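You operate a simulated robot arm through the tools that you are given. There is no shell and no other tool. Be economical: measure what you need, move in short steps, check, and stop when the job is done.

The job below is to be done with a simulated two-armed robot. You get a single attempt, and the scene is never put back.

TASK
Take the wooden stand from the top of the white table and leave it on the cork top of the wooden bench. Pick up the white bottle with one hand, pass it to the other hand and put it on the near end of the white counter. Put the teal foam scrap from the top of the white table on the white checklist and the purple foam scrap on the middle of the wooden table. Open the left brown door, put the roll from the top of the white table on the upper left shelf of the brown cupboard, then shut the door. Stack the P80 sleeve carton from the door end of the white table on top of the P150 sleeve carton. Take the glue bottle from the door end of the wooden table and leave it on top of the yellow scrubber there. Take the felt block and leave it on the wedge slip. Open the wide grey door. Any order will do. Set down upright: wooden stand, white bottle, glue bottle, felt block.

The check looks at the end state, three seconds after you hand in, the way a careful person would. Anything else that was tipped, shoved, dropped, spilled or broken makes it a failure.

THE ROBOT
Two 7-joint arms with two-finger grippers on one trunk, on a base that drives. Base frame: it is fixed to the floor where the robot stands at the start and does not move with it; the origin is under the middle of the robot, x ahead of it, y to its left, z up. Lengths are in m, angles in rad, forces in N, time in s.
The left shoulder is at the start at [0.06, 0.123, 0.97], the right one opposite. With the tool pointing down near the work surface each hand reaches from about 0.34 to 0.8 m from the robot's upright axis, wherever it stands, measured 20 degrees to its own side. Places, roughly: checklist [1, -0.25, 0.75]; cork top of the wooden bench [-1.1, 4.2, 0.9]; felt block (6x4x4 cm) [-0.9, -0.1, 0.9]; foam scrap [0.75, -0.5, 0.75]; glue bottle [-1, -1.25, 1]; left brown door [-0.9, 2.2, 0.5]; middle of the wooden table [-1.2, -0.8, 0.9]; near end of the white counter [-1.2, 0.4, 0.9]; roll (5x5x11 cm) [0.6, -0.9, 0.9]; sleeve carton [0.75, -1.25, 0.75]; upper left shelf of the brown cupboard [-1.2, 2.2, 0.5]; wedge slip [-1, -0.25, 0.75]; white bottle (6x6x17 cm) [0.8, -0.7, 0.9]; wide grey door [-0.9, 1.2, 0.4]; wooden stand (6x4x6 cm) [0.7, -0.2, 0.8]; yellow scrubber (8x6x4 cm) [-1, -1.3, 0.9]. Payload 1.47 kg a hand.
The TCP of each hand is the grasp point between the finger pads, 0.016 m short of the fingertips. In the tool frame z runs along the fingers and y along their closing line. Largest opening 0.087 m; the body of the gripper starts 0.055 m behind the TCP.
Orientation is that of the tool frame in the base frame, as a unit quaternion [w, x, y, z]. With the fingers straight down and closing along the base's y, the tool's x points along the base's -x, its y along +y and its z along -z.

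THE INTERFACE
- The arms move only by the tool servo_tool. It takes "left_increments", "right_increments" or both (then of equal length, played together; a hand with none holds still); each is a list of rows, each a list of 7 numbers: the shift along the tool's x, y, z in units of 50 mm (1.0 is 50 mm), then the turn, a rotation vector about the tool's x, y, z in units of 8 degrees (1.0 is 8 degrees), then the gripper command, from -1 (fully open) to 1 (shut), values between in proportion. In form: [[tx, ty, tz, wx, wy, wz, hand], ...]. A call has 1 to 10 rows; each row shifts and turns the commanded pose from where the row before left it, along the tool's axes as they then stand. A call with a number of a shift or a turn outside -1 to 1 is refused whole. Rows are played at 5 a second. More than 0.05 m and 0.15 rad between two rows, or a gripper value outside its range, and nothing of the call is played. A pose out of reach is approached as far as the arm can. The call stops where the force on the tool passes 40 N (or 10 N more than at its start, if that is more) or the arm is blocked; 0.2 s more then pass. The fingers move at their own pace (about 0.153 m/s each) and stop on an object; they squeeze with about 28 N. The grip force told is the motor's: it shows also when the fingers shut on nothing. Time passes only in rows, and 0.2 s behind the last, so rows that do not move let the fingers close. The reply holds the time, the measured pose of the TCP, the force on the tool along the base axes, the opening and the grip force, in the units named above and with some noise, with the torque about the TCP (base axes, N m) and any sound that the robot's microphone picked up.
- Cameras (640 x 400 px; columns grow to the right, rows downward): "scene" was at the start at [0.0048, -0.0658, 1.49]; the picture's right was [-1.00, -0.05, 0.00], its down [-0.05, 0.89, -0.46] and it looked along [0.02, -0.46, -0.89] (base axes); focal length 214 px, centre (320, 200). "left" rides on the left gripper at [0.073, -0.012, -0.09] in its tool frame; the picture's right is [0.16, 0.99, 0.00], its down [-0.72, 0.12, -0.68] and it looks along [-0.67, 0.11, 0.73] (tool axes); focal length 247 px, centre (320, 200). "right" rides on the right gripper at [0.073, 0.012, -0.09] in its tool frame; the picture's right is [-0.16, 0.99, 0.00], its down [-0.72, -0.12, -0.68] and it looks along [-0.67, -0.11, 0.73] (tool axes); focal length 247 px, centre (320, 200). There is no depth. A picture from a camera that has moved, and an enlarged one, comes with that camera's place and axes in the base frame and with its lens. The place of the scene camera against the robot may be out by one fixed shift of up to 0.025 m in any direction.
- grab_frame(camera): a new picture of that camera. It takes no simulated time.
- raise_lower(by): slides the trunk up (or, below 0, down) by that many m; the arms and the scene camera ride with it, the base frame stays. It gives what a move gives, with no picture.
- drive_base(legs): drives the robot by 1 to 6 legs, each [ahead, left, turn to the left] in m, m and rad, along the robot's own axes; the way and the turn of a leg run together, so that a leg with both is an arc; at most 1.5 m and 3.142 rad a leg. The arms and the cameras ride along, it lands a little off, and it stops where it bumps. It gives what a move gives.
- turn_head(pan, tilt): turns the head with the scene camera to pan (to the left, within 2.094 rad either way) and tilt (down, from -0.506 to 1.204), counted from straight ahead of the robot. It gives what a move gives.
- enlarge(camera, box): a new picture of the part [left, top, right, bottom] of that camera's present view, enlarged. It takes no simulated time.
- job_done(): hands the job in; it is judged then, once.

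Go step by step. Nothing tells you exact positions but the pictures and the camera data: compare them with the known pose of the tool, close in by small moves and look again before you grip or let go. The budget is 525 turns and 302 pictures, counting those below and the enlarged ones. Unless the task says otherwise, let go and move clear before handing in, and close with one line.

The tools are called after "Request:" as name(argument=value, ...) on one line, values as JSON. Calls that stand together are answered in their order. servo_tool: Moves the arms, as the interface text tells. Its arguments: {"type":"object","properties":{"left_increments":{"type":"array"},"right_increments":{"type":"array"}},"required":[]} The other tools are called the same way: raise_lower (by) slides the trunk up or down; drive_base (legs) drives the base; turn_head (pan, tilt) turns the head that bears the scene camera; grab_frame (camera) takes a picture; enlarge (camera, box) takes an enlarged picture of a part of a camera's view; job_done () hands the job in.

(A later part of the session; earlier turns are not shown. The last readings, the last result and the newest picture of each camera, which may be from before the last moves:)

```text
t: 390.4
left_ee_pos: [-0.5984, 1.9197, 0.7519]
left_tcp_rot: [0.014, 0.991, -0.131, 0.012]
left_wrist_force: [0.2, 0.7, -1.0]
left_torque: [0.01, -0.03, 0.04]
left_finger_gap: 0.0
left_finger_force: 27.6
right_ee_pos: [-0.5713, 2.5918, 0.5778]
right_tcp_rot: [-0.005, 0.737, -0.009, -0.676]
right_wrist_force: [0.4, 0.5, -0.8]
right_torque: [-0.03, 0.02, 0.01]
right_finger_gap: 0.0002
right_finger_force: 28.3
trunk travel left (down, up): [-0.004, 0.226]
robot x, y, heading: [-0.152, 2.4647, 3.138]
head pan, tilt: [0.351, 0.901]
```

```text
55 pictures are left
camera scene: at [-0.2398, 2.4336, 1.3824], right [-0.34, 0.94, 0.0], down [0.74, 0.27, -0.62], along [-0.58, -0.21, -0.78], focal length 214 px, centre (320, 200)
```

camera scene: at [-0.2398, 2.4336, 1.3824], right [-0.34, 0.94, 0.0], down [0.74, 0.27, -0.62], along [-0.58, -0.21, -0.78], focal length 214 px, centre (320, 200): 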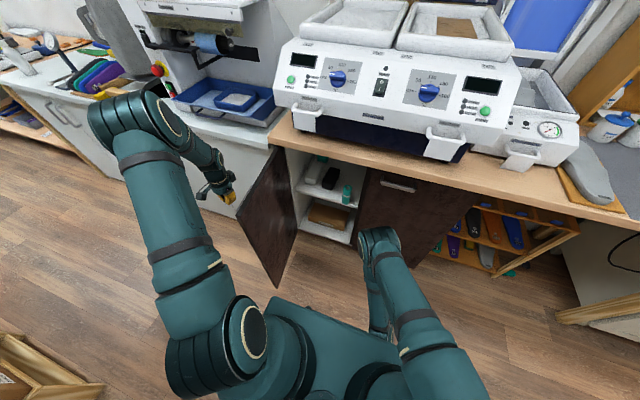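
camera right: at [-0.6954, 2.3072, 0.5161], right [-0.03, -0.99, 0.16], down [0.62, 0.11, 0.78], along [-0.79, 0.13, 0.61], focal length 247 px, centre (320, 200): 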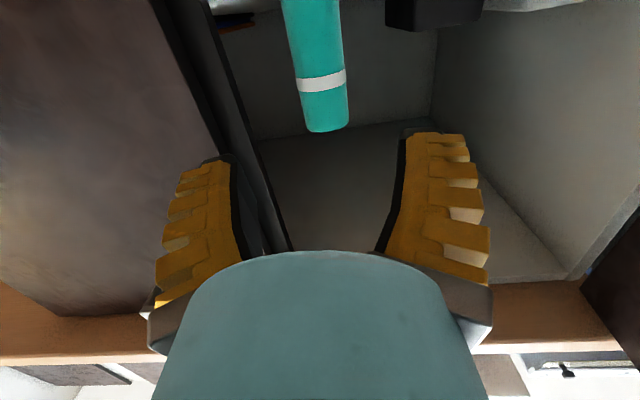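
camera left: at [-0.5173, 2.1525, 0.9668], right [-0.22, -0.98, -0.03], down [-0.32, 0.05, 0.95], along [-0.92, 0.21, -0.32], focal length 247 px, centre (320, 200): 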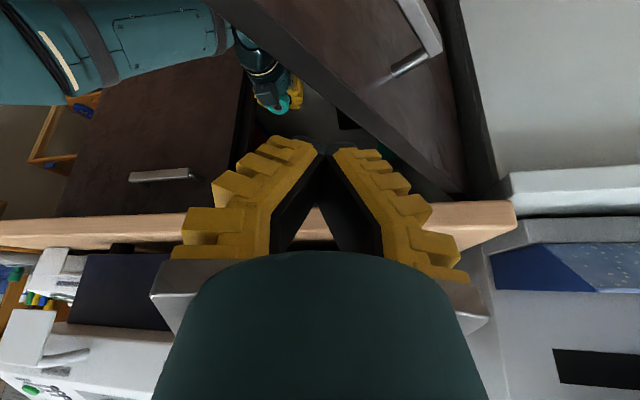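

Now I sweep the door closed along its arc with the left hand.

Request:
servo_tool(left_increments=[[-0.08, -0.67, 0, 0, 0, 0, 1], [-0.08, -0.67, 0, 0, 0, 0, 1], [-0.08, -0.67, 0, 0, 0, 0, 1], [-0.35, -0.73, 0, 0, 0, 0, 1], [-0.35, -0.73, 0, 0, 0, 0, 1], [-0.35, -0.73, 0, 0, 0, 0, 1], [-0.72, -0.65, 0, 0, 0, 0, 1], [-0.72, -0.65, 0, 0, 0, 0, 1], [-0.67, -0.3, 0, 0, 0, 0, 1], [0, 0, 0, 0, 0, 0, 1]])

Request:
grab_frame(camera="scene")

```text
t: 392.6
left_ee_pos: [-0.6901, 2.246, 0.7428]
left_tcp_rot: [0.013, 0.991, -0.13, 0.012]
left_wrist_force: [0.2, 1.0, 0.0]
left_torque: [-0.02, 0.0, -0.01]
left_finger_gap: 0.0
left_finger_force: 27.9
right_ee_pos: [-0.5717, 2.5923, 0.5776]
right_tcp_rot: [-0.005, 0.737, -0.01, -0.675]
right_wrist_force: [-0.3, -0.1, 0.6]
right_torque: [0.02, -0.03, 0.01]
right_finger_gap: 0.0003
right_finger_force: 27.9
trunk travel left (down, up): [-0.004, 0.226]
robot x, y, heading: [-0.1461, 2.458, 3.138]
head pan, tilt: [0.351, 0.901]
```

```text
54 pictures are left
camera scene: at [-0.2398, 2.4335, 1.3823], right [-0.34, 0.94, 0.0], down [0.74, 0.27, -0.62], along [-0.58, -0.21, -0.78], focal length 214 px, centre (320, 200)
```

scene: 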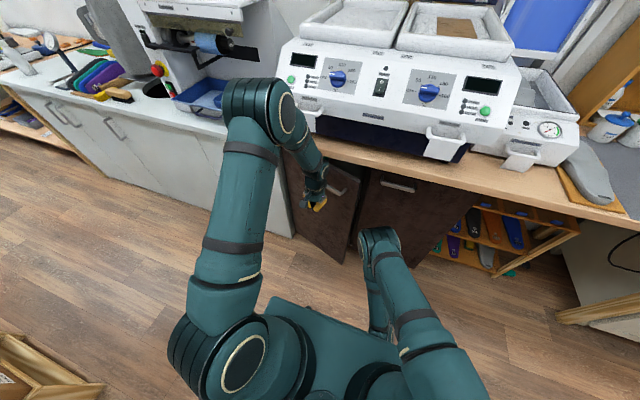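

The door is nearly closed. I retract the left hand and finish by pushing the door flat with the right fist.

Request:
servo_tool(left_increments=[[0.9, 0.2, 0, 0, 0, 0, 1], [0.9, 0.2, 0, 0, 0, 0, 1], [0, 0.5, -0.8, 0, 0, 0, 1], [0, 0.5, -0.8, 0, 0, 0, 1], [0, 0, -0.9, 0, 0, 0, 1], [0, 0, -0.9, 0, 0, 0, 1], [0, 0, -0.9, 0, 0, 0, 1], [0, 0, 0, 0, 0, 0, 1], [0, 0, 0, 0, 0, 0, 1], [0, 0, 0, 0, 0, 0, 1]], right_increments=[[0, 0, 0, 0, 0, 0, 1], [0, 0, 0, 0, 0, 0, 1], [0, 0.9, 0, 0, 0, 0, 1], [0, 0.9, 0, 0, 0, 0, 1], [0, 0.9, 0, 0, 0, 0, 1], [0, 0.9, 0, 0, 0, 0, 1], [0, 0.9, 0, 0, 0, 0, 1], [0, 0.5, 0, 0, 0, 0, 1], [-0.08, 0, 0.9, 0, 0, 0, 1], [-0.08, 0, 0.9, 0, 0, 0, 1]])

Request:
servo_tool(right_increments=[[-0.08, 0, 0.8, 0, 0, 0, 1], [-0.08, 0, 0.8, 0, 0, 0, 1], [-0.05, 0, 0.5, 0, 0, 0, 1], [-0.05, 0, 0.5, 0, 0, 0, 1], [-0.03, 0, 0.3, 0, 0, 0, 1], [-0.03, 0, 0.3, 0, 0, 0, 1], [0, 0, 0, 0, 0, 0, 1]])

Request:
grab_frame(camera="scene")

```text
t: 394.9
left_ee_pos: [-0.6278, 2.1598, 0.9577]
left_tcp_rot: [0.013, 0.991, -0.131, 0.012]
left_wrist_force: [-0.3, -0.3, 0.5]
left_torque: [0.05, 0.0, 0.01]
left_finger_gap: 0.0
left_finger_force: 28.1
right_ee_pos: [-0.6684, 2.3416, 0.5802]
right_tcp_rot: [-0.004, 0.737, -0.009, -0.675]
right_wrist_force: [0.4, -0.6, 0.4]
right_torque: [-0.02, 0.04, 0.0]
right_finger_gap: 0.0
right_finger_force: 27.7
trunk travel left (down, up): [-0.004, 0.226]
robot x, y, heading: [-0.146, 2.4628, 3.135]
head pan, tilt: [0.351, 0.901]
```

```text
t: 396.4
left_ee_pos: [-0.6284, 2.1583, 0.9582]
left_tcp_rot: [0.014, 0.991, -0.131, 0.013]
left_wrist_force: [-0.8, 0.5, 0.0]
left_torque: [0.01, -0.01, -0.01]
left_finger_gap: 0.0
left_finger_force: 27.9
right_ee_pos: [-0.8303, 2.347, 0.5847]
right_tcp_rot: [-0.006, 0.737, -0.01, -0.676]
right_wrist_force: [-0.1, -0.1, 0.5]
right_torque: [-0.04, -0.02, -0.01]
right_finger_gap: 0.0
right_finger_force: 28.6
trunk travel left (down, up): [-0.004, 0.226]
robot x, y, heading: [-0.1509, 2.4643, 3.133]
head pan, tilt: [0.351, 0.901]
```

```text
53 pictures are left
camera scene: at [-0.2398, 2.4336, 1.3823], right [-0.34, 0.94, 0.0], down [0.74, 0.27, -0.62], along [-0.58, -0.21, -0.78], focal length 214 px, centre (320, 200)
```

scene: 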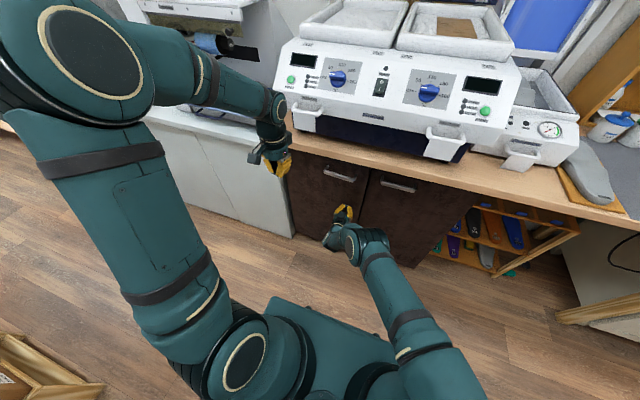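

Request:
servo_tool(right_increments=[[-0.03, 0, 0.3, 0, 0, 0, 1], [-0.03, 0, 0.3, 0, 0, 0, 1], [-0.02, 0, 0.2, 0, 0, 0, 1], [0, 0, 0, 0, 0, 0, 1]])

Request:
enlarge(camera="scene", box=[260, 130, 440, 280])

```text
t: 397.4
left_ee_pos: [-0.6274, 2.1591, 0.9585]
left_tcp_rot: [0.014, 0.991, -0.131, 0.012]
left_wrist_force: [-0.1, 0.3, -0.5]
left_torque: [-0.03, -0.02, 0.01]
left_finger_gap: 0.0001
left_finger_force: 28.3
right_ee_pos: [-0.8695, 2.3488, 0.5841]
right_tcp_rot: [-0.005, 0.737, -0.01, -0.675]
right_wrist_force: [0.7, 1.0, -1.3]
right_torque: [-0.02, 0.01, -0.04]
right_finger_gap: 0.0
right_finger_force: 28.0
trunk travel left (down, up): [-0.004, 0.226]
robot x, y, heading: [-0.1485, 2.4623, 3.144]
head pan, tilt: [0.351, 0.901]
```

```text
2.67 times, centred on (350, 205) of scene
camera zoom: at [-0.2398, 2.4336, 1.3823], right [-0.34, 0.94, 0.0], down [0.74, 0.27, -0.62], along [-0.58, -0.21, -0.78], focal length 572 px, centre (240, 187)
```

zoom: 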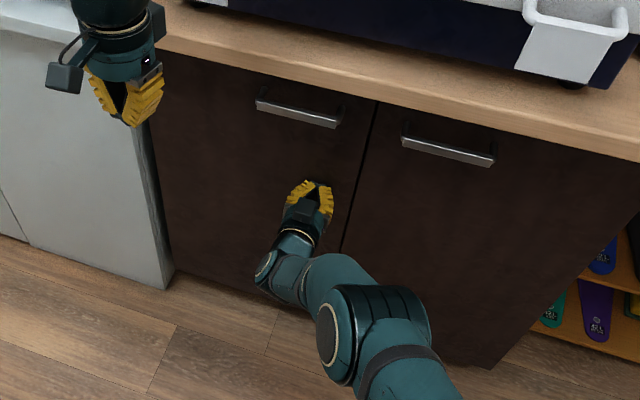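

The door looks flush. One more gentle push to confirm contact.

Request:
servo_tool(right_increments=[[-0.02, 0, 0.2, 0, 0, 0, 1], [-0.02, 0, 0.2, 0, 0, 0, 1], [-0.02, 0, 0.2, 0, 0, 0, 1], [0, 0, 0, 0, 0, 0, 1]])

```text
t: 397.8
left_ee_pos: [-0.6258, 2.1608, 0.9601]
left_tcp_rot: [0.013, 0.991, -0.13, 0.011]
left_wrist_force: [-0.4, -0.4, -0.1]
left_torque: [0.0, -0.01, 0.02]
left_finger_gap: 0.0
left_finger_force: 28.5
right_ee_pos: [-0.8712, 2.3472, 0.583]
right_tcp_rot: [-0.005, 0.737, -0.01, -0.676]
right_wrist_force: [21.5, 5.4, 11.2]
right_torque: [-0.21, 0.4, 0.08]
right_finger_gap: 0.0061
right_finger_force: 28.7
trunk travel left (down, up): [-0.004, 0.226]
robot x, y, heading: [-0.1463, 2.4615, 3.142]
head pan, tilt: [0.351, 0.901]
stopped in row 1 (right hand): the force on the tool passed its limit at 50 N (the readings are from after the stop); the commanded pose is now the measured one
```

The brown door is shut. Now the wide grey door under the white counter: I retract, raise the trunk again, slide to y≈1.35 and look.

Request:
servo_tool(right_increments=[[0, 0, -0.9, 0, 0, 0, 1], [0, 0, -0.9, 0, 0, 0, 1], [0, 0, -0.9, 0, 0, 0, 1], [0, 0, -0.9, 0, 0, 0, 1], [0, 0, -0.9, 0, 0, 0, 1], [0, 0, 0, 0, 0, 0, 1]])

Request:
raise_lower(by=0.1)

Request:
drive_base(legs=[[0, 1.0, 0]])

Request:
turn_head(pan=0.0, tilt=0.9)

Request:
grab_frame(camera="scene")

```text
t: 399.2
left_ee_pos: [-0.6283, 2.16, 0.9588]
left_tcp_rot: [0.015, 0.991, -0.131, 0.012]
left_wrist_force: [0.9, 0.1, 0.7]
left_torque: [-0.03, 0.01, -0.01]
left_finger_gap: 0.0
left_finger_force: 28.5
right_ee_pos: [-0.6485, 2.341, 0.6035]
right_tcp_rot: [-0.005, 0.738, -0.01, -0.674]
right_wrist_force: [0.8, 0.0, 0.7]
right_torque: [0.04, 0.0, 0.0]
right_finger_gap: 0.0
right_finger_force: 28.3
trunk travel left (down, up): [-0.004, 0.226]
robot x, y, heading: [-0.1498, 2.4626, 3.138]
head pan, tilt: [0.351, 0.901]
```

```text
t: 400.6
left_ee_pos: [-0.6268, 2.1585, 1.0578]
left_tcp_rot: [0.013, 0.991, -0.131, 0.013]
left_wrist_force: [0.3, -0.7, 1.2]
left_torque: [0.04, 0.0, -0.03]
left_finger_gap: 0.0001
left_finger_force: 28.0
right_ee_pos: [-0.6486, 2.341, 0.7011]
right_tcp_rot: [-0.005, 0.738, -0.01, -0.674]
right_wrist_force: [0.8, -0.4, 0.1]
right_torque: [0.0, 0.0, -0.01]
right_finger_gap: 0.0
right_finger_force: 27.9
trunk travel left (down, up): [-0.104, 0.126]
robot x, y, heading: [-0.15, 2.4628, 3.137]
head pan, tilt: [0.351, 0.901]
```

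```text
t: 409.7
left_ee_pos: [-0.6243, 1.1542, 1.0579]
left_tcp_rot: [0.014, 0.992, -0.127, 0.012]
left_wrist_force: [-0.3, 0.4, 0.0]
left_torque: [-0.02, -0.04, 0.0]
left_finger_gap: 0.0
left_finger_force: 28.0
right_ee_pos: [-0.6454, 1.3367, 0.7008]
right_tcp_rot: [-0.002, 0.738, -0.007, -0.675]
right_wrist_force: [0.7, 0.9, 0.5]
right_torque: [-0.02, -0.01, 0.03]
right_finger_gap: 0.0002
right_finger_force: 28.4
trunk travel left (down, up): [-0.104, 0.126]
robot x, y, heading: [-0.1505, 1.4604, -3.137]
head pan, tilt: [0.351, 0.901]
```

```text
t: 410.5
left_ee_pos: [-0.6247, 1.1543, 1.0591]
left_tcp_rot: [0.014, 0.992, -0.127, 0.012]
left_wrist_force: [0.4, -0.3, 0.5]
left_torque: [-0.02, -0.02, 0.04]
left_finger_gap: 0.0
left_finger_force: 27.5
right_ee_pos: [-0.6465, 1.3363, 0.7018]
right_tcp_rot: [-0.002, 0.738, -0.006, -0.674]
right_wrist_force: [0.4, 0.1, 1.4]
right_torque: [0.0, -0.03, 0.01]
right_finger_gap: 0.0
right_finger_force: 28.3
trunk travel left (down, up): [-0.104, 0.126]
robot x, y, heading: [-0.1502, 1.4589, -3.141]
head pan, tilt: [0.0, 0.901]
```

```text
51 pictures are left
camera scene: at [-0.2424, 1.4567, 1.4823], right [-0.01, 1.0, 0.0], down [0.78, 0.0, -0.62], along [-0.62, 0.0, -0.78], focal length 214 px, centre (320, 200)
```

scene: 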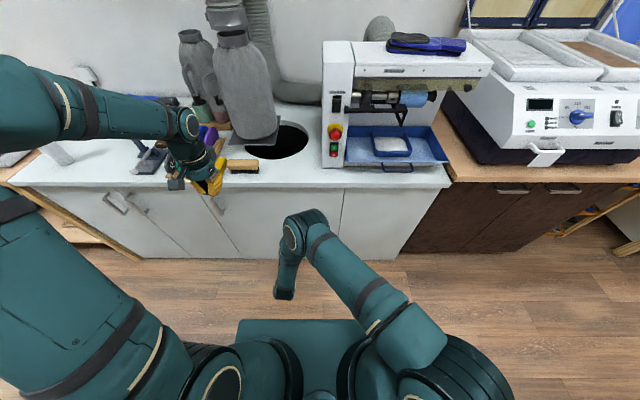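

Request:
enlarge(camera="scene", box=[40, 150, 460, 270])

```text
1.52 times, centred on (250, 210) of scene
camera zoom: at [-0.2424, 1.4567, 1.4823], right [-0.01, 1.0, 0.0], down [0.78, 0.0, -0.62], along [-0.62, 0.0, -0.78], focal length 327 px, centre (427, 185)
```

zoom: 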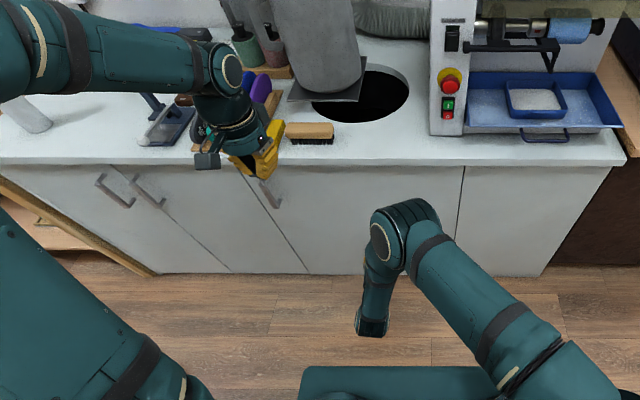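

The wide grey door spans y≈0.97–1.55, hinged right, with a vertical bar handle at about (-0.81,1.01,0.75). I'll stand left of it (y≈0.55) and pull with the right hand. First raise/retract the left hand, then move.

Request:
servo_tool(left_increments=[[0.9, 0, -0.4, 0, 0, 0, 1], [0.6, 0, -0.6, 0, 0, 0, 1], [0, 0, -0.8, 0, 0, 0, 1]])

Request:
drive_base(legs=[[0, 0.9, 0]])

Request:
turn_head(pan=-0.6, tilt=0.9)

Request:
grab_frame(camera="scene")

```text
t: 411.3
left_ee_pos: [-0.5531, 1.138, 1.1508]
left_tcp_rot: [0.014, 0.992, -0.128, 0.013]
left_wrist_force: [0.7, -0.3, -0.3]
left_torque: [-0.01, -0.01, 0.04]
left_finger_gap: 0.0002
left_finger_force: 27.4
right_ee_pos: [-0.6469, 1.3362, 0.7021]
right_tcp_rot: [-0.003, 0.738, -0.007, -0.674]
right_wrist_force: [0.2, -0.2, 0.4]
right_torque: [0.02, -0.01, 0.02]
right_finger_gap: 0.0
right_finger_force: 28.3
trunk travel left (down, up): [-0.104, 0.126]
robot x, y, heading: [-0.145, 1.458, -3.135]
head pan, tilt: [0.0, 0.901]
```

```text
t: 419.5
left_ee_pos: [-0.551, 0.2449, 1.1509]
left_tcp_rot: [0.013, 0.992, -0.128, 0.013]
left_wrist_force: [-0.5, -0.1, -0.7]
left_torque: [-0.01, 0.01, 0.0]
left_finger_gap: 0.0001
left_finger_force: 27.9
right_ee_pos: [-0.6435, 0.4438, 0.7016]
right_tcp_rot: [-0.003, 0.739, -0.008, -0.674]
right_wrist_force: [0.8, -0.1, -0.4]
right_torque: [0.01, -0.04, 0.02]
right_finger_gap: 0.0
right_finger_force: 28.1
trunk travel left (down, up): [-0.104, 0.126]
robot x, y, heading: [-0.143, 0.5663, -3.14]
head pan, tilt: [0.0, 0.901]
```

```text
t: 420.5
left_ee_pos: [-0.5498, 0.2443, 1.1517]
left_tcp_rot: [0.014, 0.992, -0.127, 0.013]
left_wrist_force: [-0.2, -0.4, 0.1]
left_torque: [0.0, 0.0, -0.01]
left_finger_gap: 0.0
left_finger_force: 28.1
right_ee_pos: [-0.6427, 0.4437, 0.7011]
right_tcp_rot: [-0.004, 0.738, -0.008, -0.674]
right_wrist_force: [-0.3, -0.1, 0.2]
right_torque: [-0.06, -0.02, 0.02]
right_finger_gap: 0.0
right_finger_force: 27.8
trunk travel left (down, up): [-0.104, 0.126]
robot x, y, heading: [-0.1448, 0.5668, -3.138]
head pan, tilt: [-0.6, 0.901]
```

```text
49 pictures are left
camera scene: at [-0.2259, 0.6066, 1.4823], right [0.56, 0.83, 0.0], down [0.65, -0.44, -0.62], along [-0.51, 0.35, -0.78], focal length 214 px, centre (320, 200)
```

scene: 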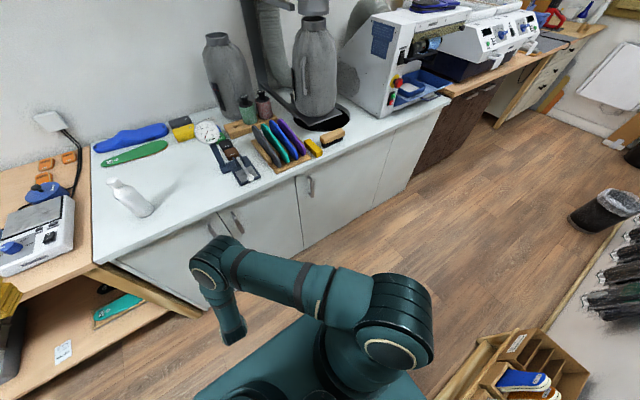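

Request:
enlarge(camera="scene", box=[180, 110, 460, 290])

```text
2.22 times, centred on (320, 200) of scene
camera zoom: at [-0.2259, 0.6066, 1.4823], right [0.56, 0.83, 0.0], down [0.65, -0.44, -0.62], along [-0.51, 0.35, -0.78], focal length 477 px, centre (320, 200)
```

zoom: 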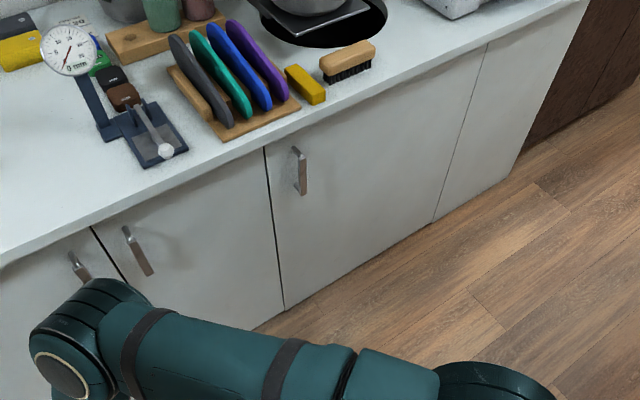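

Combining both views, the handle bar is at about (-0.86,0.97), z 0.61–0.76. I drive 0.12 closer and shift the right hand in front of it, fingers open.

Request:
drive_base(legs=[[0.1, 0, 0]])

Request:
servo_tool(right_increments=[[0, -0.9, 0, 0, 0, 0, -1], [0, -0.9, 0, 0, 0, 0, -1], [0, -0.9, 0, 0, 0, 0, -1], [0, -0.9, 0, 0, 0, 0, -1], [0, -0.9, 0, 0, 0, 0, -1], [0, -0.9, 0, 0, 0, 0, -1], [0, -0.9, 0, 0, 0, 0, -1], [0, -0.9, 0, 0, 0, 0, -1], [0, -0.9, 0, 0, 0, 0, -1], [0, -0.9, 0, 0, 0, 0, -1]])

Request:
servo_tool(right_increments=[[0.15, -0.9, 0, 0, 0, 0, -1], [0.15, -0.7, 0, 0, 0, 0, -1], [0, 0, 0, 0, 0, 0, -1]])

Request:
grab_frame(camera="right")

Request:
enlarge(camera="scene", box=[180, 110, 460, 290])

```text
t: 421.7
left_ee_pos: [-0.6519, 0.2431, 1.1489]
left_tcp_rot: [0.014, 0.992, -0.128, 0.013]
left_wrist_force: [-1.1, -0.3, -0.7]
left_torque: [0.0, -0.04, 0.05]
left_finger_gap: 0.0002
left_finger_force: 27.6
right_ee_pos: [-0.7438, 0.4419, 0.7006]
right_tcp_rot: [-0.002, 0.739, -0.007, -0.673]
right_wrist_force: [-0.6, 0.2, -0.6]
right_torque: [0.01, 0.02, -0.04]
right_finger_gap: 0.0001
right_finger_force: 27.9
trunk travel left (down, up): [-0.104, 0.126]
robot x, y, heading: [-0.2419, 0.5671, -3.139]
head pan, tilt: [-0.6, 0.901]
```

```text
t: 423.9
left_ee_pos: [-0.6525, 0.2444, 1.1509]
left_tcp_rot: [0.014, 0.992, -0.127, 0.012]
left_wrist_force: [-0.2, -0.7, -1.1]
left_torque: [-0.01, 0.03, -0.04]
left_finger_gap: 0.0
left_finger_force: 28.0
right_ee_pos: [-0.7372, 0.8947, 0.7018]
right_tcp_rot: [-0.003, 0.738, -0.008, -0.675]
right_wrist_force: [-0.7, 0.1, 0.3]
right_torque: [0.0, 0.02, 0.02]
right_finger_gap: 0.0868
right_finger_force: 0.2
trunk travel left (down, up): [-0.104, 0.126]
robot x, y, heading: [-0.2479, 0.5661, -3.138]
head pan, tilt: [-0.6, 0.901]
```

```text
t: 424.7
left_ee_pos: [-0.6508, 0.245, 1.1492]
left_tcp_rot: [0.014, 0.992, -0.128, 0.012]
left_wrist_force: [-0.2, -0.3, -0.3]
left_torque: [0.0, 0.02, 0.02]
left_finger_gap: 0.0
left_finger_force: 28.0
right_ee_pos: [-0.7354, 0.9713, 0.6833]
right_tcp_rot: [-0.003, 0.738, -0.007, -0.674]
right_wrist_force: [-0.1, 0.5, 0.2]
right_torque: [0.03, -0.03, -0.03]
right_finger_gap: 0.0872
right_finger_force: 0.1
trunk travel left (down, up): [-0.104, 0.126]
robot x, y, heading: [-0.246, 0.5639, -3.135]
head pan, tilt: [-0.6, 0.901]
```

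```text
47 pictures are left
camera right: at [-0.6387, 0.9579, 0.6186], right [-0.03, -0.99, 0.16], down [0.61, 0.11, 0.78], along [-0.79, 0.12, 0.6], focal length 247 px, centre (320, 200)
```

right: 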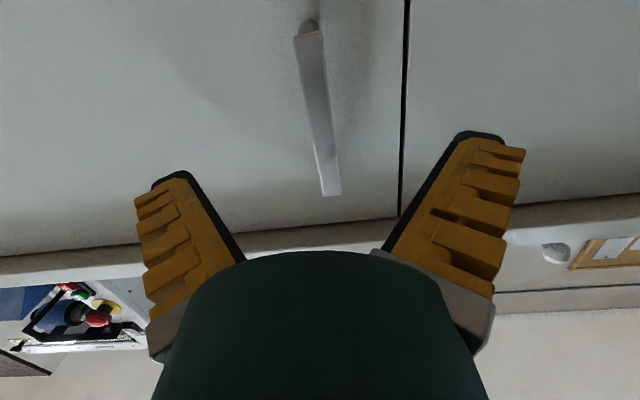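

```text
2.22 times, centred on (320, 200) of scene
camera zoom: at [-0.3267, 0.606, 1.4823], right [0.56, 0.83, 0.0], down [0.65, -0.44, -0.62], along [-0.51, 0.35, -0.78], focal length 477 px, centre (320, 200)
```

zoom: 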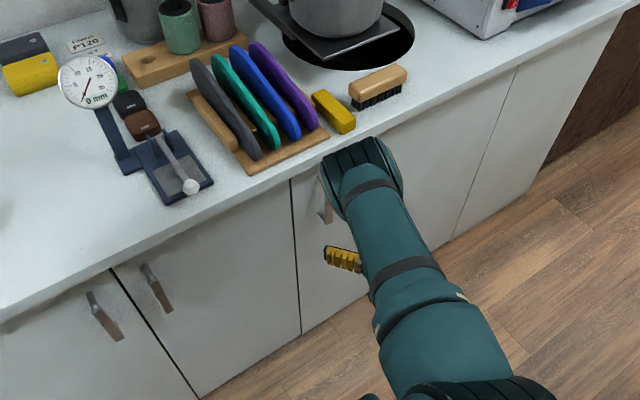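

Bar at y≈0.976, z 0.63–0.78. I advance around it.

Request:
servo_tool(right_increments=[[-0.1, -0.1, 0.6, 0, 0, 0, -0.3], [-0.1, 0, 0.7, 0, 0, 0, -0.3], [-0.1, 0, 0.7, 0, 0, 0, -0.3], [0, 0, 0, 0, 0, 0, -0.3]])

Request:
grab_frame(camera="right")

```text
t: 425.7
left_ee_pos: [-0.652, 0.2441, 1.1494]
left_tcp_rot: [0.014, 0.992, -0.127, 0.012]
left_wrist_force: [-0.1, -0.3, 0.3]
left_torque: [0.0, 0.0, 0.03]
left_finger_gap: 0.0
left_finger_force: 27.9
right_ee_pos: [-0.8346, 0.978, 0.6891]
right_tcp_rot: [-0.002, 0.738, -0.007, -0.675]
right_wrist_force: [0.1, -0.8, 0.2]
right_torque: [-0.03, 0.0, -0.03]
right_finger_gap: 0.0614
right_finger_force: 3.2
trunk travel left (down, up): [-0.104, 0.126]
robot x, y, heading: [-0.2428, 0.5639, -3.14]
head pan, tilt: [-0.6, 0.901]
```

```text
45 pictures are left
camera right: at [-0.7377, 0.9635, 0.6252], right [-0.03, -0.99, 0.16], down [0.61, 0.11, 0.78], along [-0.79, 0.12, 0.6], focal length 247 px, centre (320, 200)
```

right: 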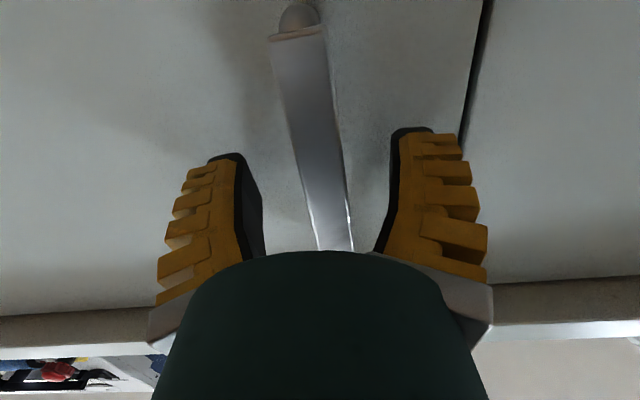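

Request:
servo_tool(right_increments=[[-0.03, 0.03, 0.3, 0, 0, 0, -0.3], [-0.03, 0, 0.3, 0, 0, 0, -0.3], [0, 0, 0, 0, 0, 0, 1], [0, 0, 0, 0, 0, 0, 1], [0, 0, 0, 0, 0, 0, 1]])

Request:
grab_frame(camera="right")

```text
t: 426.2
left_ee_pos: [-0.6501, 0.2435, 1.1502]
left_tcp_rot: [0.014, 0.991, -0.13, 0.011]
left_wrist_force: [0.4, 0.2, 0.7]
left_torque: [0.02, 0.01, 0.04]
left_finger_gap: 0.0
left_finger_force: 28.0
right_ee_pos: [-0.8472, 0.9821, 0.6877]
right_tcp_rot: [-0.005, 0.743, -0.011, -0.669]
right_wrist_force: [26.5, 0.1, 10.8]
right_torque: [-0.58, 0.39, 1.24]
right_finger_gap: 0.0718
right_finger_force: 10.2
trunk travel left (down, up): [-0.104, 0.126]
robot x, y, heading: [-0.2436, 0.5667, -3.14]
head pan, tilt: [-0.6, 0.901]
stopped in row 2 (right hand): the force on the tool passed its limit at 45 N (the readings are from after the stop); the commanded pose is now the measured one
```

```text
44 pictures are left
camera right: at [-0.7498, 0.9672, 0.6233], right [-0.04, -0.99, 0.16], down [0.61, 0.11, 0.79], along [-0.8, 0.13, 0.59], focal length 247 px, centre (320, 200)
```

right: 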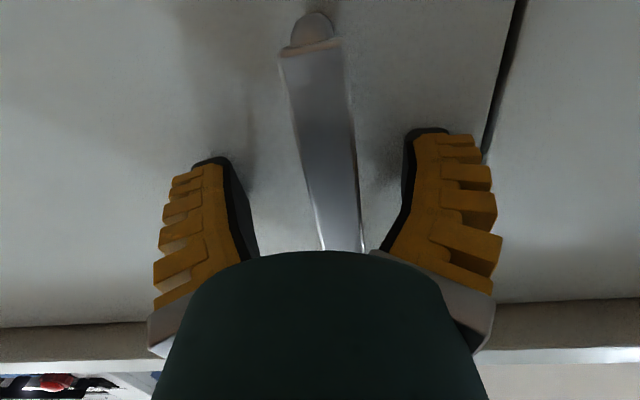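

Fingertips touch the door, so the bar is within the V. I ease back 4 mm and close.

Request:
servo_tool(right_increments=[[0, 0, -0.1, 0, 0, 0, -0.3], [0, 0, 0, 0, 0, 0, 1], [0, 0, 0, 0, 0, 0, 1], [0, 0, 0, 0, 0, 0, 1], [0, 0, 0, 0, 0, 0, 1]])

Request:
grab_frame(camera="right")

```text
t: 426.8
left_ee_pos: [-0.6526, 0.2451, 1.1496]
left_tcp_rot: [0.014, 0.991, -0.129, 0.013]
left_wrist_force: [-0.6, -0.1, -0.9]
left_torque: [-0.01, -0.02, -0.02]
left_finger_gap: 0.0001
left_finger_force: 28.1
right_ee_pos: [-0.8444, 0.9748, 0.6833]
right_tcp_rot: [0.001, 0.746, -0.008, -0.666]
right_wrist_force: [2.3, -0.3, -0.5]
right_torque: [0.03, -0.01, -0.03]
right_finger_gap: 0.0001
right_finger_force: 28.2
trunk travel left (down, up): [-0.104, 0.126]
robot x, y, heading: [-0.2463, 0.5682, -3.135]
head pan, tilt: [-0.6, 0.901]
stopped in row 2 (right hand): the force on the tool passed its limit at 48 N (the readings are from after the stop); the commanded pose is now the measured one
```

```text
43 pictures are left
camera right: at [-0.7465, 0.9619, 0.6204], right [-0.03, -0.99, 0.17], down [0.6, 0.12, 0.79], along [-0.8, 0.12, 0.59], focal length 247 px, centre (320, 200)
```

right: 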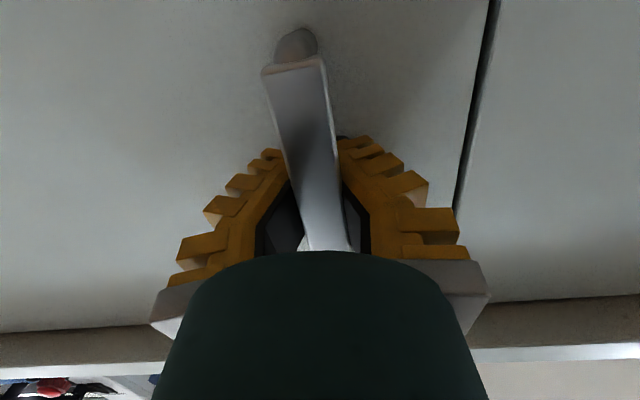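

The fingers have closed completely behind the bar—hooked. Pulling.

Request:
servo_tool(right_increments=[[0.06, 0, -0.5, 0, 0, 0, 1], [0.06, -0.03, -0.6, 0, 0, 0, 1], [0.06, -0.06, -0.6, 0, 0, 0, 1], [0.06, -0.09, -0.6, 0, 0, 0, 1], [0, 0, 0, 0, 0, 0, 1]])

Request:
grab_frame(camera="scene")

```text
t: 428.0
left_ee_pos: [-0.6521, 0.2464, 1.1514]
left_tcp_rot: [0.015, 0.992, -0.129, 0.013]
left_wrist_force: [0.7, -0.5, 0.3]
left_torque: [-0.01, 0.02, 0.02]
left_finger_gap: 0.0001
left_finger_force: 27.8
right_ee_pos: [-0.7296, 0.9877, 0.6853]
right_tcp_rot: [-0.001, 0.745, -0.008, -0.667]
right_wrist_force: [-8.7, 30.0, -7.5]
right_torque: [0.34, -0.02, 0.53]
right_finger_gap: 0.0061
right_finger_force: 29.7
trunk travel left (down, up): [-0.104, 0.126]
robot x, y, heading: [-0.2423, 0.5649, -3.141]
head pan, tilt: [-0.6, 0.901]
```

```text
42 pictures are left
camera scene: at [-0.3274, 0.6092, 1.4821], right [0.56, 0.83, 0.0], down [0.65, -0.44, -0.62], along [-0.51, 0.35, -0.78], focal length 214 px, centre (320, 200)
```

scene: 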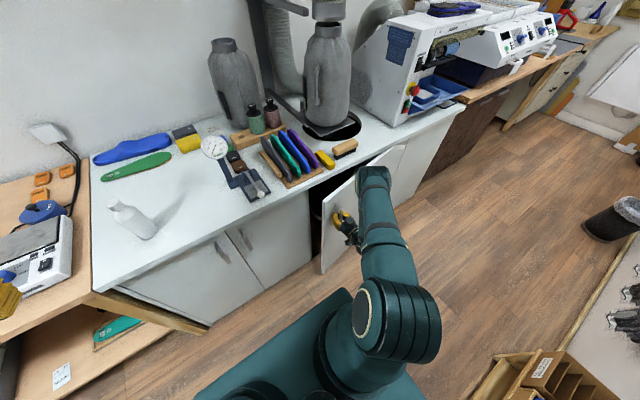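

It's opening nicely. I continue along the arc, yawing the hand with the door.

Request:
servo_tool(right_increments=[[0.08, -0.42, -0.87, -1, 0, -0.09, 1], [0.08, -0.27, -0.88, -1, 0, -0.09, 1], [0.08, -0.24, -0.89, -1, 0, -0.09, 1], [0.08, -0.21, -0.9, -1, 0, -0.09, 1], [0, 0, 0, 0, 0, 0, 1]])

Request:
grab_frame(camera="scene")

```text
t: 428.9
left_ee_pos: [-0.6505, 0.2431, 1.1519]
left_tcp_rot: [0.014, 0.992, -0.128, 0.012]
left_wrist_force: [-0.1, 0.6, -0.5]
left_torque: [0.04, -0.01, -0.01]
left_finger_gap: 0.0
left_finger_force: 28.3
right_ee_pos: [-0.5927, 1.043, 0.6841]
right_tcp_rot: [0.163, 0.725, 0.154, -0.651]
right_wrist_force: [7.1, -13.2, 8.8]
right_torque: [-0.01, 0.16, -0.33]
right_finger_gap: 0.0037
right_finger_force: 29.4
trunk travel left (down, up): [-0.104, 0.126]
robot x, y, heading: [-0.2448, 0.5662, -3.138]
head pan, tilt: [-0.6, 0.901]
stopped in row 4 (right hand): the force on the tool passed its limit at 49 N (the readings are from after the stop); the commanded pose is now the measured one
```

```text
41 pictures are left
camera scene: at [-0.3245, 0.6049, 1.4826], right [0.56, 0.83, 0.0], down [0.65, -0.44, -0.62], along [-0.51, 0.35, -0.78], focal length 214 px, centre (320, 200)
```

scene: 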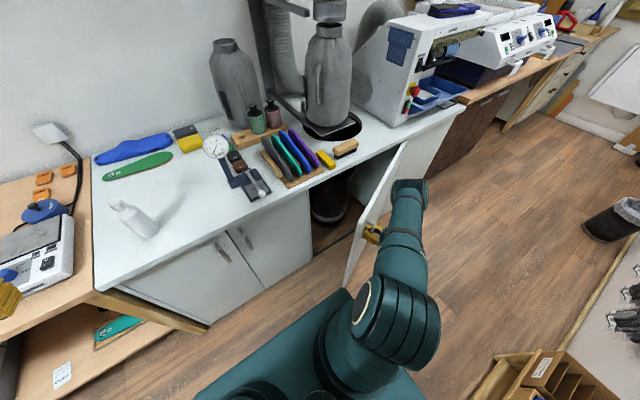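

The door is ~38° open. I release, go around the free edge and push from inside.

Request:
servo_tool(right_increments=[[0, 0, 0.06, 0, 0, 0, -0.3], [0, 0, 0, 0, 0, 0, -0.3], [0, 0, -0.6, 0, 0, 0, -0.3], [0, 0, -0.9, 0, 0, 0, -0.3], [0, 0, -0.5, 1, 0, 0.09, 1], [0, 0, 0, 1, 0, 0.09, 1], [0, 0, 0, 1, 0, 0.09, 1], [0, 0, 0, 0, 0, 0, 1]])

Request:
grab_frame(camera="scene")

```text
t: 430.7
left_ee_pos: [-0.6507, 0.2444, 1.1503]
left_tcp_rot: [0.013, 0.992, -0.128, 0.012]
left_wrist_force: [0.2, -0.1, -0.7]
left_torque: [-0.02, 0.02, 0.02]
left_finger_gap: 0.0004
left_finger_force: 27.8
right_ee_pos: [-0.5078, 1.0882, 0.6938]
right_tcp_rot: [0.017, 0.747, 0.0, -0.665]
right_wrist_force: [-0.4, -0.4, 0.8]
right_torque: [0.02, -0.01, -0.01]
right_finger_gap: 0.0
right_finger_force: 28.3
trunk travel left (down, up): [-0.104, 0.126]
robot x, y, heading: [-0.242, 0.566, -3.138]
head pan, tilt: [-0.6, 0.901]
```

```text
40 pictures are left
camera scene: at [-0.3258, 0.6054, 1.4823], right [0.56, 0.83, 0.0], down [0.65, -0.44, -0.62], along [-0.51, 0.35, -0.78], focal length 214 px, centre (320, 200)
```

scene: 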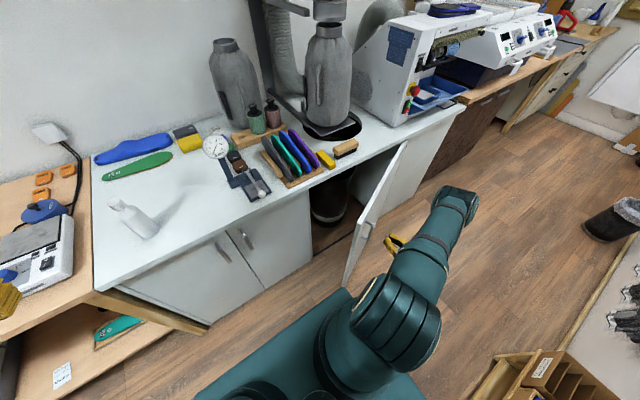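

The hand is on the outer side; going around low is too close to my body, so I turn the right hand to point down, lift over the door and come down on its inner side.

Request:
servo_tool(right_increments=[[0, 0, -0.3, 0, 1, 0, 1], [0, 0, 0, 0, 1, 0, 1], [0, 0, 0, 0, 1, 0, 1], [0, 0, 0, 0, 1, 0, 1], [0, 0, 0, 0, 1, 0, 1], [0, 0, 0, 0, 1, 0, 1], [0, 0, 0, 0, 1, 0, 1], [0, 0, 0, 0, 1, 0, 1], [0, 0, 0, 0, 1, 0, 1], [0, 0, 0, 0, 1, 0, 1]])

Request:
servo_tool(right_increments=[[0, 0, -0.9, 0, 0.5, 0, 1], [0, 0, -0.9, 0, 0, 0, 1], [0, 0, -0.9, 0, 0, 0, 1], [0, 0, -0.9, 0, 0, 0, 1], [0, 0, -0.9, 0, 0, 0, 1], [0, 0, -0.9, 0, 0, 0, 1], [0, 0, 0, 0, 0, 0, 1]])

```text
t: 432.9
left_ee_pos: [-0.6518, 0.2433, 1.1504]
left_tcp_rot: [0.015, 0.992, -0.128, 0.012]
left_wrist_force: [-0.2, -0.1, -0.4]
left_torque: [-0.02, -0.02, -0.02]
left_finger_gap: 0.0001
left_finger_force: 28.3
right_ee_pos: [-0.4917, 1.0887, 0.6955]
right_tcp_rot: [0.013, 0.999, 0.012, -0.029]
right_wrist_force: [0.5, -0.1, -0.4]
right_torque: [0.0, 0.0, -0.01]
right_finger_gap: 0.0001
right_finger_force: 28.7
trunk travel left (down, up): [-0.104, 0.126]
robot x, y, heading: [-0.2431, 0.5676, -3.14]
head pan, tilt: [-0.6, 0.901]
```

```text
t: 434.5
left_ee_pos: [-0.652, 0.2453, 1.1509]
left_tcp_rot: [0.013, 0.992, -0.128, 0.012]
left_wrist_force: [-0.6, 0.3, -0.1]
left_torque: [0.0, 0.02, -0.03]
left_finger_gap: 0.0
left_finger_force: 27.9
right_ee_pos: [-0.4934, 1.0956, 0.9623]
right_tcp_rot: [0.013, 1.0, 0.012, 0.006]
right_wrist_force: [0.0, 0.0, 0.8]
right_torque: [0.0, -0.01, 0.01]
right_finger_gap: 0.0
right_finger_force: 28.1
trunk travel left (down, up): [-0.104, 0.126]
robot x, y, heading: [-0.2417, 0.5637, -3.132]
head pan, tilt: [-0.6, 0.901]
```

Request:
servo_tool(right_increments=[[0, 0.9, 0, 0, 0, 0, 1], [0, 0.9, 0, 0, 0, 0, 1], [0, 0.9, 0, 0, 0, 0, 1], [0, 0.9, 0, 0, 0, 0, 1], [-0.9, 0, 0, 0, 0, 0, 1], [-0.9, 0, 0, 0, 0, 0, 1], [-0.9, 0, 0, 0, 0, 0, 1], [-0.9, 0, 0, 0, 0, 0, 1], [0, 0, 0, 0, 0, 0, 1]])

Request:
grab_frame(camera="scene")

```text
t: 436.5
left_ee_pos: [-0.6501, 0.2447, 1.1504]
left_tcp_rot: [0.014, 0.992, -0.128, 0.012]
left_wrist_force: [0.7, -0.1, -0.5]
left_torque: [0.0, 0.03, 0.02]
left_finger_gap: 0.0
left_finger_force: 27.8
right_ee_pos: [-0.6757, 0.9223, 0.9695]
right_tcp_rot: [0.012, 1.0, 0.012, 0.005]
right_wrist_force: [0.0, -0.4, -0.3]
right_torque: [-0.02, 0.0, -0.02]
right_finger_gap: 0.0002
right_finger_force: 28.1
right hand out of reach, approached as far as the arm can: row 4
trunk travel left (down, up): [-0.104, 0.126]
robot x, y, heading: [-0.2436, 0.5657, -3.138]
head pan, tilt: [-0.6, 0.901]
```

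```text
39 pictures are left
camera scene: at [-0.3252, 0.6054, 1.4824], right [0.56, 0.83, 0.0], down [0.65, -0.44, -0.62], along [-0.51, 0.35, -0.78], focal length 214 px, centre (320, 200)
```

scene: 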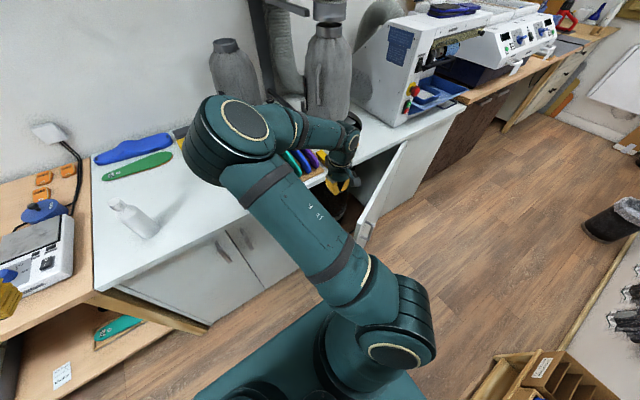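

The hand is above the opening on the inner side. Lowering, then pushing the door outward.

Request:
servo_tool(right_increments=[[0, 0, 0.9, 0, 0, 0, 1], [0, 0, 0.9, 0, 0, 0, 1], [0, 0, 0.9, 0, 0, 0, 1], [0, 0, 0.9, 0, 0, 0, 1], [0, 0, 0.6, 0, 0, 0, 1], [0, 0, 0, 0, 0, 0, 1]])

Request:
servo_tool(right_increments=[[0.3, -0.7, 0, 0, 0, 0, 1], [0.3, -0.7, 0, 0, 0, 0, 1], [0.4, -0.7, 0, 0, 0, 0, 1], [0.4, -0.7, 0, 0, 0, 0, 1], [0.5, -0.7, 0, 0, 0, 0, 1], [0.5, -0.7, 0, 0, 0, 0, 1], [0, 0, 0, 0, 0, 0, 1]])

Request:
grab_frame(camera="scene")

```text
t: 437.9
left_ee_pos: [-0.651, 0.2438, 1.1494]
left_tcp_rot: [0.014, 0.992, -0.128, 0.013]
left_wrist_force: [-0.2, 0.6, 0.3]
left_torque: [-0.02, 0.03, -0.03]
left_finger_gap: 0.0002
left_finger_force: 28.0
right_ee_pos: [-0.6735, 0.914, 0.7584]
right_tcp_rot: [0.012, 1.0, 0.013, 0.005]
right_wrist_force: [0.8, 0.1, -0.4]
right_torque: [0.01, 0.0, 0.01]
right_finger_gap: 0.0
right_finger_force: 27.7
trunk travel left (down, up): [-0.104, 0.126]
robot x, y, heading: [-0.2464, 0.5652, -3.137]
head pan, tilt: [-0.6, 0.901]
```

```text
t: 439.5
left_ee_pos: [-0.6521, 0.2434, 1.1509]
left_tcp_rot: [0.014, 0.992, -0.128, 0.013]
left_wrist_force: [-0.2, -0.2, 0.9]
left_torque: [-0.02, 0.02, 0.01]
left_finger_gap: 0.0
left_finger_force: 28.3
right_ee_pos: [-0.5585, 1.1297, 0.7564]
right_tcp_rot: [0.013, 1.0, 0.013, 0.006]
right_wrist_force: [-0.6, -1.0, -0.3]
right_torque: [0.01, -0.01, -0.01]
right_finger_gap: 0.0
right_finger_force: 27.4
trunk travel left (down, up): [-0.104, 0.126]
robot x, y, heading: [-0.2446, 0.565, -3.135]
head pan, tilt: [-0.6, 0.901]
```

```text
38 pictures are left
camera scene: at [-0.3258, 0.6049, 1.4823], right [0.56, 0.83, 0.0], down [0.65, -0.44, -0.62], along [-0.51, 0.35, -0.78], focal length 214 px, centre (320, 200)
```

scene: 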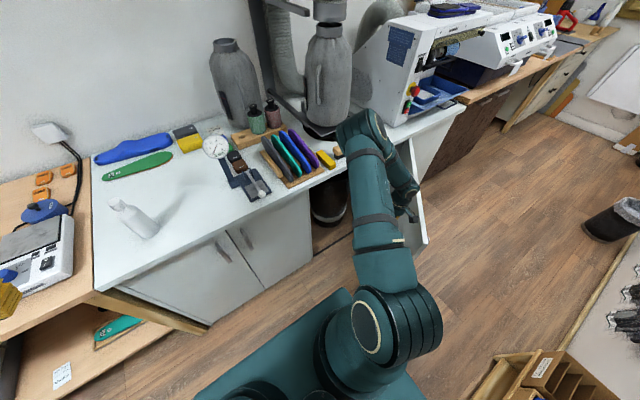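

The door is now well past 60°. I push a bit further.

Request:
servo_tool(right_increments=[[0.3, -0.8, 0, 0, 0, 0, 1], [0.2, -0.8, 0, 0, 0, 0, 1], [0.1, -0.8, 0, 0, 0, 0, 1], [0, -0.8, 0, 0, 0, 0, 1], [0, 0, 0, 0, 0, 0, 1]])

Request:
grab_frame(camera="scene")

```text
t: 440.7
left_ee_pos: [-0.6505, 0.2444, 1.1496]
left_tcp_rot: [0.014, 0.991, -0.129, 0.012]
left_wrist_force: [-0.3, -0.2, 0.5]
left_torque: [-0.01, 0.0, -0.01]
left_finger_gap: 0.0
left_finger_force: 28.0
right_ee_pos: [-0.5312, 1.2874, 0.7503]
right_tcp_rot: [0.012, 1.0, 0.014, 0.005]
right_wrist_force: [-0.7, -1.1, -0.5]
right_torque: [-0.01, 0.01, 0.02]
right_finger_gap: 0.0
right_finger_force: 27.8
trunk travel left (down, up): [-0.104, 0.126]
robot x, y, heading: [-0.2461, 0.5639, -3.135]
head pan, tilt: [-0.6, 0.901]
```

```text
37 pictures are left
camera scene: at [-0.3257, 0.6049, 1.4823], right [0.56, 0.83, 0.0], down [0.65, -0.44, -0.62], along [-0.51, 0.35, -0.78], focal length 214 px, centre (320, 200)
```

scene: 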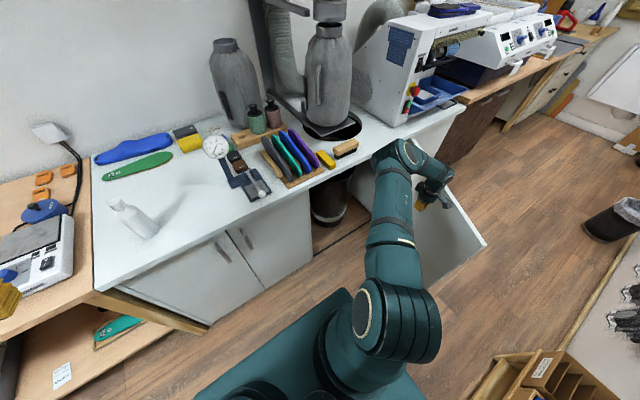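

The wide grey door is fully open. I withdraw the right hand and do a final check of all the places.

Request:
servo_tool(right_increments=[[0, 0.9, 0, 0, 0, 0, 1], [0, 0.9, 0, 0, 0, 0, 1], [0, 0.9, 0, 0, 0, 0, 1], [0.3, 0.6, -0.6, 0, 0, 0, 1], [0.3, 0, -0.9, 0, 0, 0, 1], [0, 0, -0.9, 0, 0, 0, 1], [0, 0, -0.9, 0, 0, 0, 1]])

Request:
turn_head(pan=-0.9, tilt=0.6)

Request:
grab_frame(camera="scene")

Request:
turn_head(pan=0.7, tilt=0.5)

Request:
grab_frame(camera="scene")

```text
t: 442.3
left_ee_pos: [-0.6505, 0.2418, 1.1503]
left_tcp_rot: [0.014, 0.992, -0.128, 0.011]
left_wrist_force: [0.1, 0.5, -0.3]
left_torque: [-0.02, 0.01, -0.03]
left_finger_gap: 0.0003
left_finger_force: 28.1
right_ee_pos: [-0.4985, 1.1265, 0.9212]
right_tcp_rot: [0.013, 1.0, 0.013, 0.005]
right_wrist_force: [-1.1, -0.5, 0.2]
right_torque: [0.02, 0.01, 0.04]
right_finger_gap: 0.0
right_finger_force: 27.7
trunk travel left (down, up): [-0.104, 0.126]
robot x, y, heading: [-0.2432, 0.5643, -3.139]
head pan, tilt: [-0.6, 0.901]
```

```text
t: 443.1
left_ee_pos: [-0.6494, 0.2446, 1.1501]
left_tcp_rot: [0.013, 0.992, -0.128, 0.011]
left_wrist_force: [0.7, 0.6, -0.1]
left_torque: [0.03, 0.0, 0.02]
left_finger_gap: 0.0
left_finger_force: 28.1
right_ee_pos: [-0.4988, 1.1287, 0.9189]
right_tcp_rot: [0.013, 1.0, 0.013, 0.006]
right_wrist_force: [0.0, -0.4, -0.3]
right_torque: [0.02, 0.0, 0.03]
right_finger_gap: 0.0
right_finger_force: 28.1
trunk travel left (down, up): [-0.104, 0.126]
robot x, y, heading: [-0.2471, 0.568, -3.134]
head pan, tilt: [-0.901, 0.6]
```

```text
36 pictures are left
camera scene: at [-0.3183, 0.6319, 1.5071], right [0.78, 0.62, 0.0], down [0.35, -0.44, -0.82], along [-0.51, 0.64, -0.57], focal length 214 px, centre (320, 200)
```

scene: 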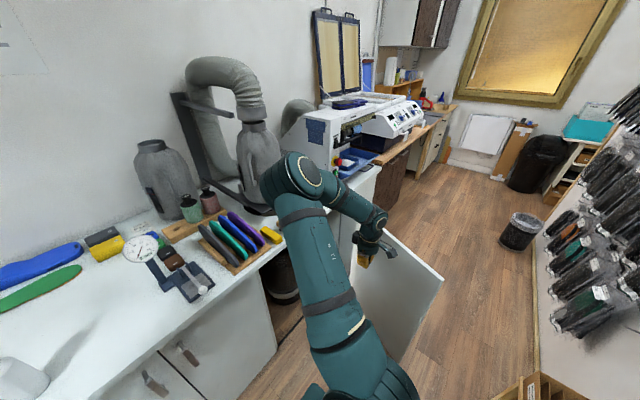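

```text
t: 444.8
left_ee_pos: [-0.6507, 0.2438, 1.1507]
left_tcp_rot: [0.014, 0.992, -0.128, 0.013]
left_wrist_force: [-0.3, 0.5, -0.2]
left_torque: [0.0, -0.03, 0.0]
left_finger_gap: 0.0
left_finger_force: 28.5
right_ee_pos: [-0.4998, 1.1273, 0.9196]
right_tcp_rot: [0.011, 1.0, 0.013, 0.006]
right_wrist_force: [1.0, 0.5, 0.0]
right_torque: [-0.01, -0.02, -0.02]
right_finger_gap: 0.0
right_finger_force: 27.5
trunk travel left (down, up): [-0.104, 0.126]
robot x, y, heading: [-0.2446, 0.5639, -3.138]
head pan, tilt: [0.7, 0.499]
```

```text
35 pictures are left
camera scene: at [-0.3326, 0.5041, 1.5162], right [-0.65, 0.76, 0.0], down [0.37, 0.31, -0.88], along [-0.67, -0.57, -0.48], focal length 214 px, centre (320, 200)
```

scene: 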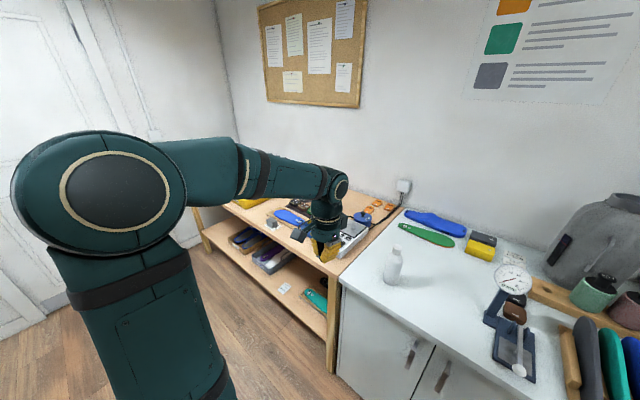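

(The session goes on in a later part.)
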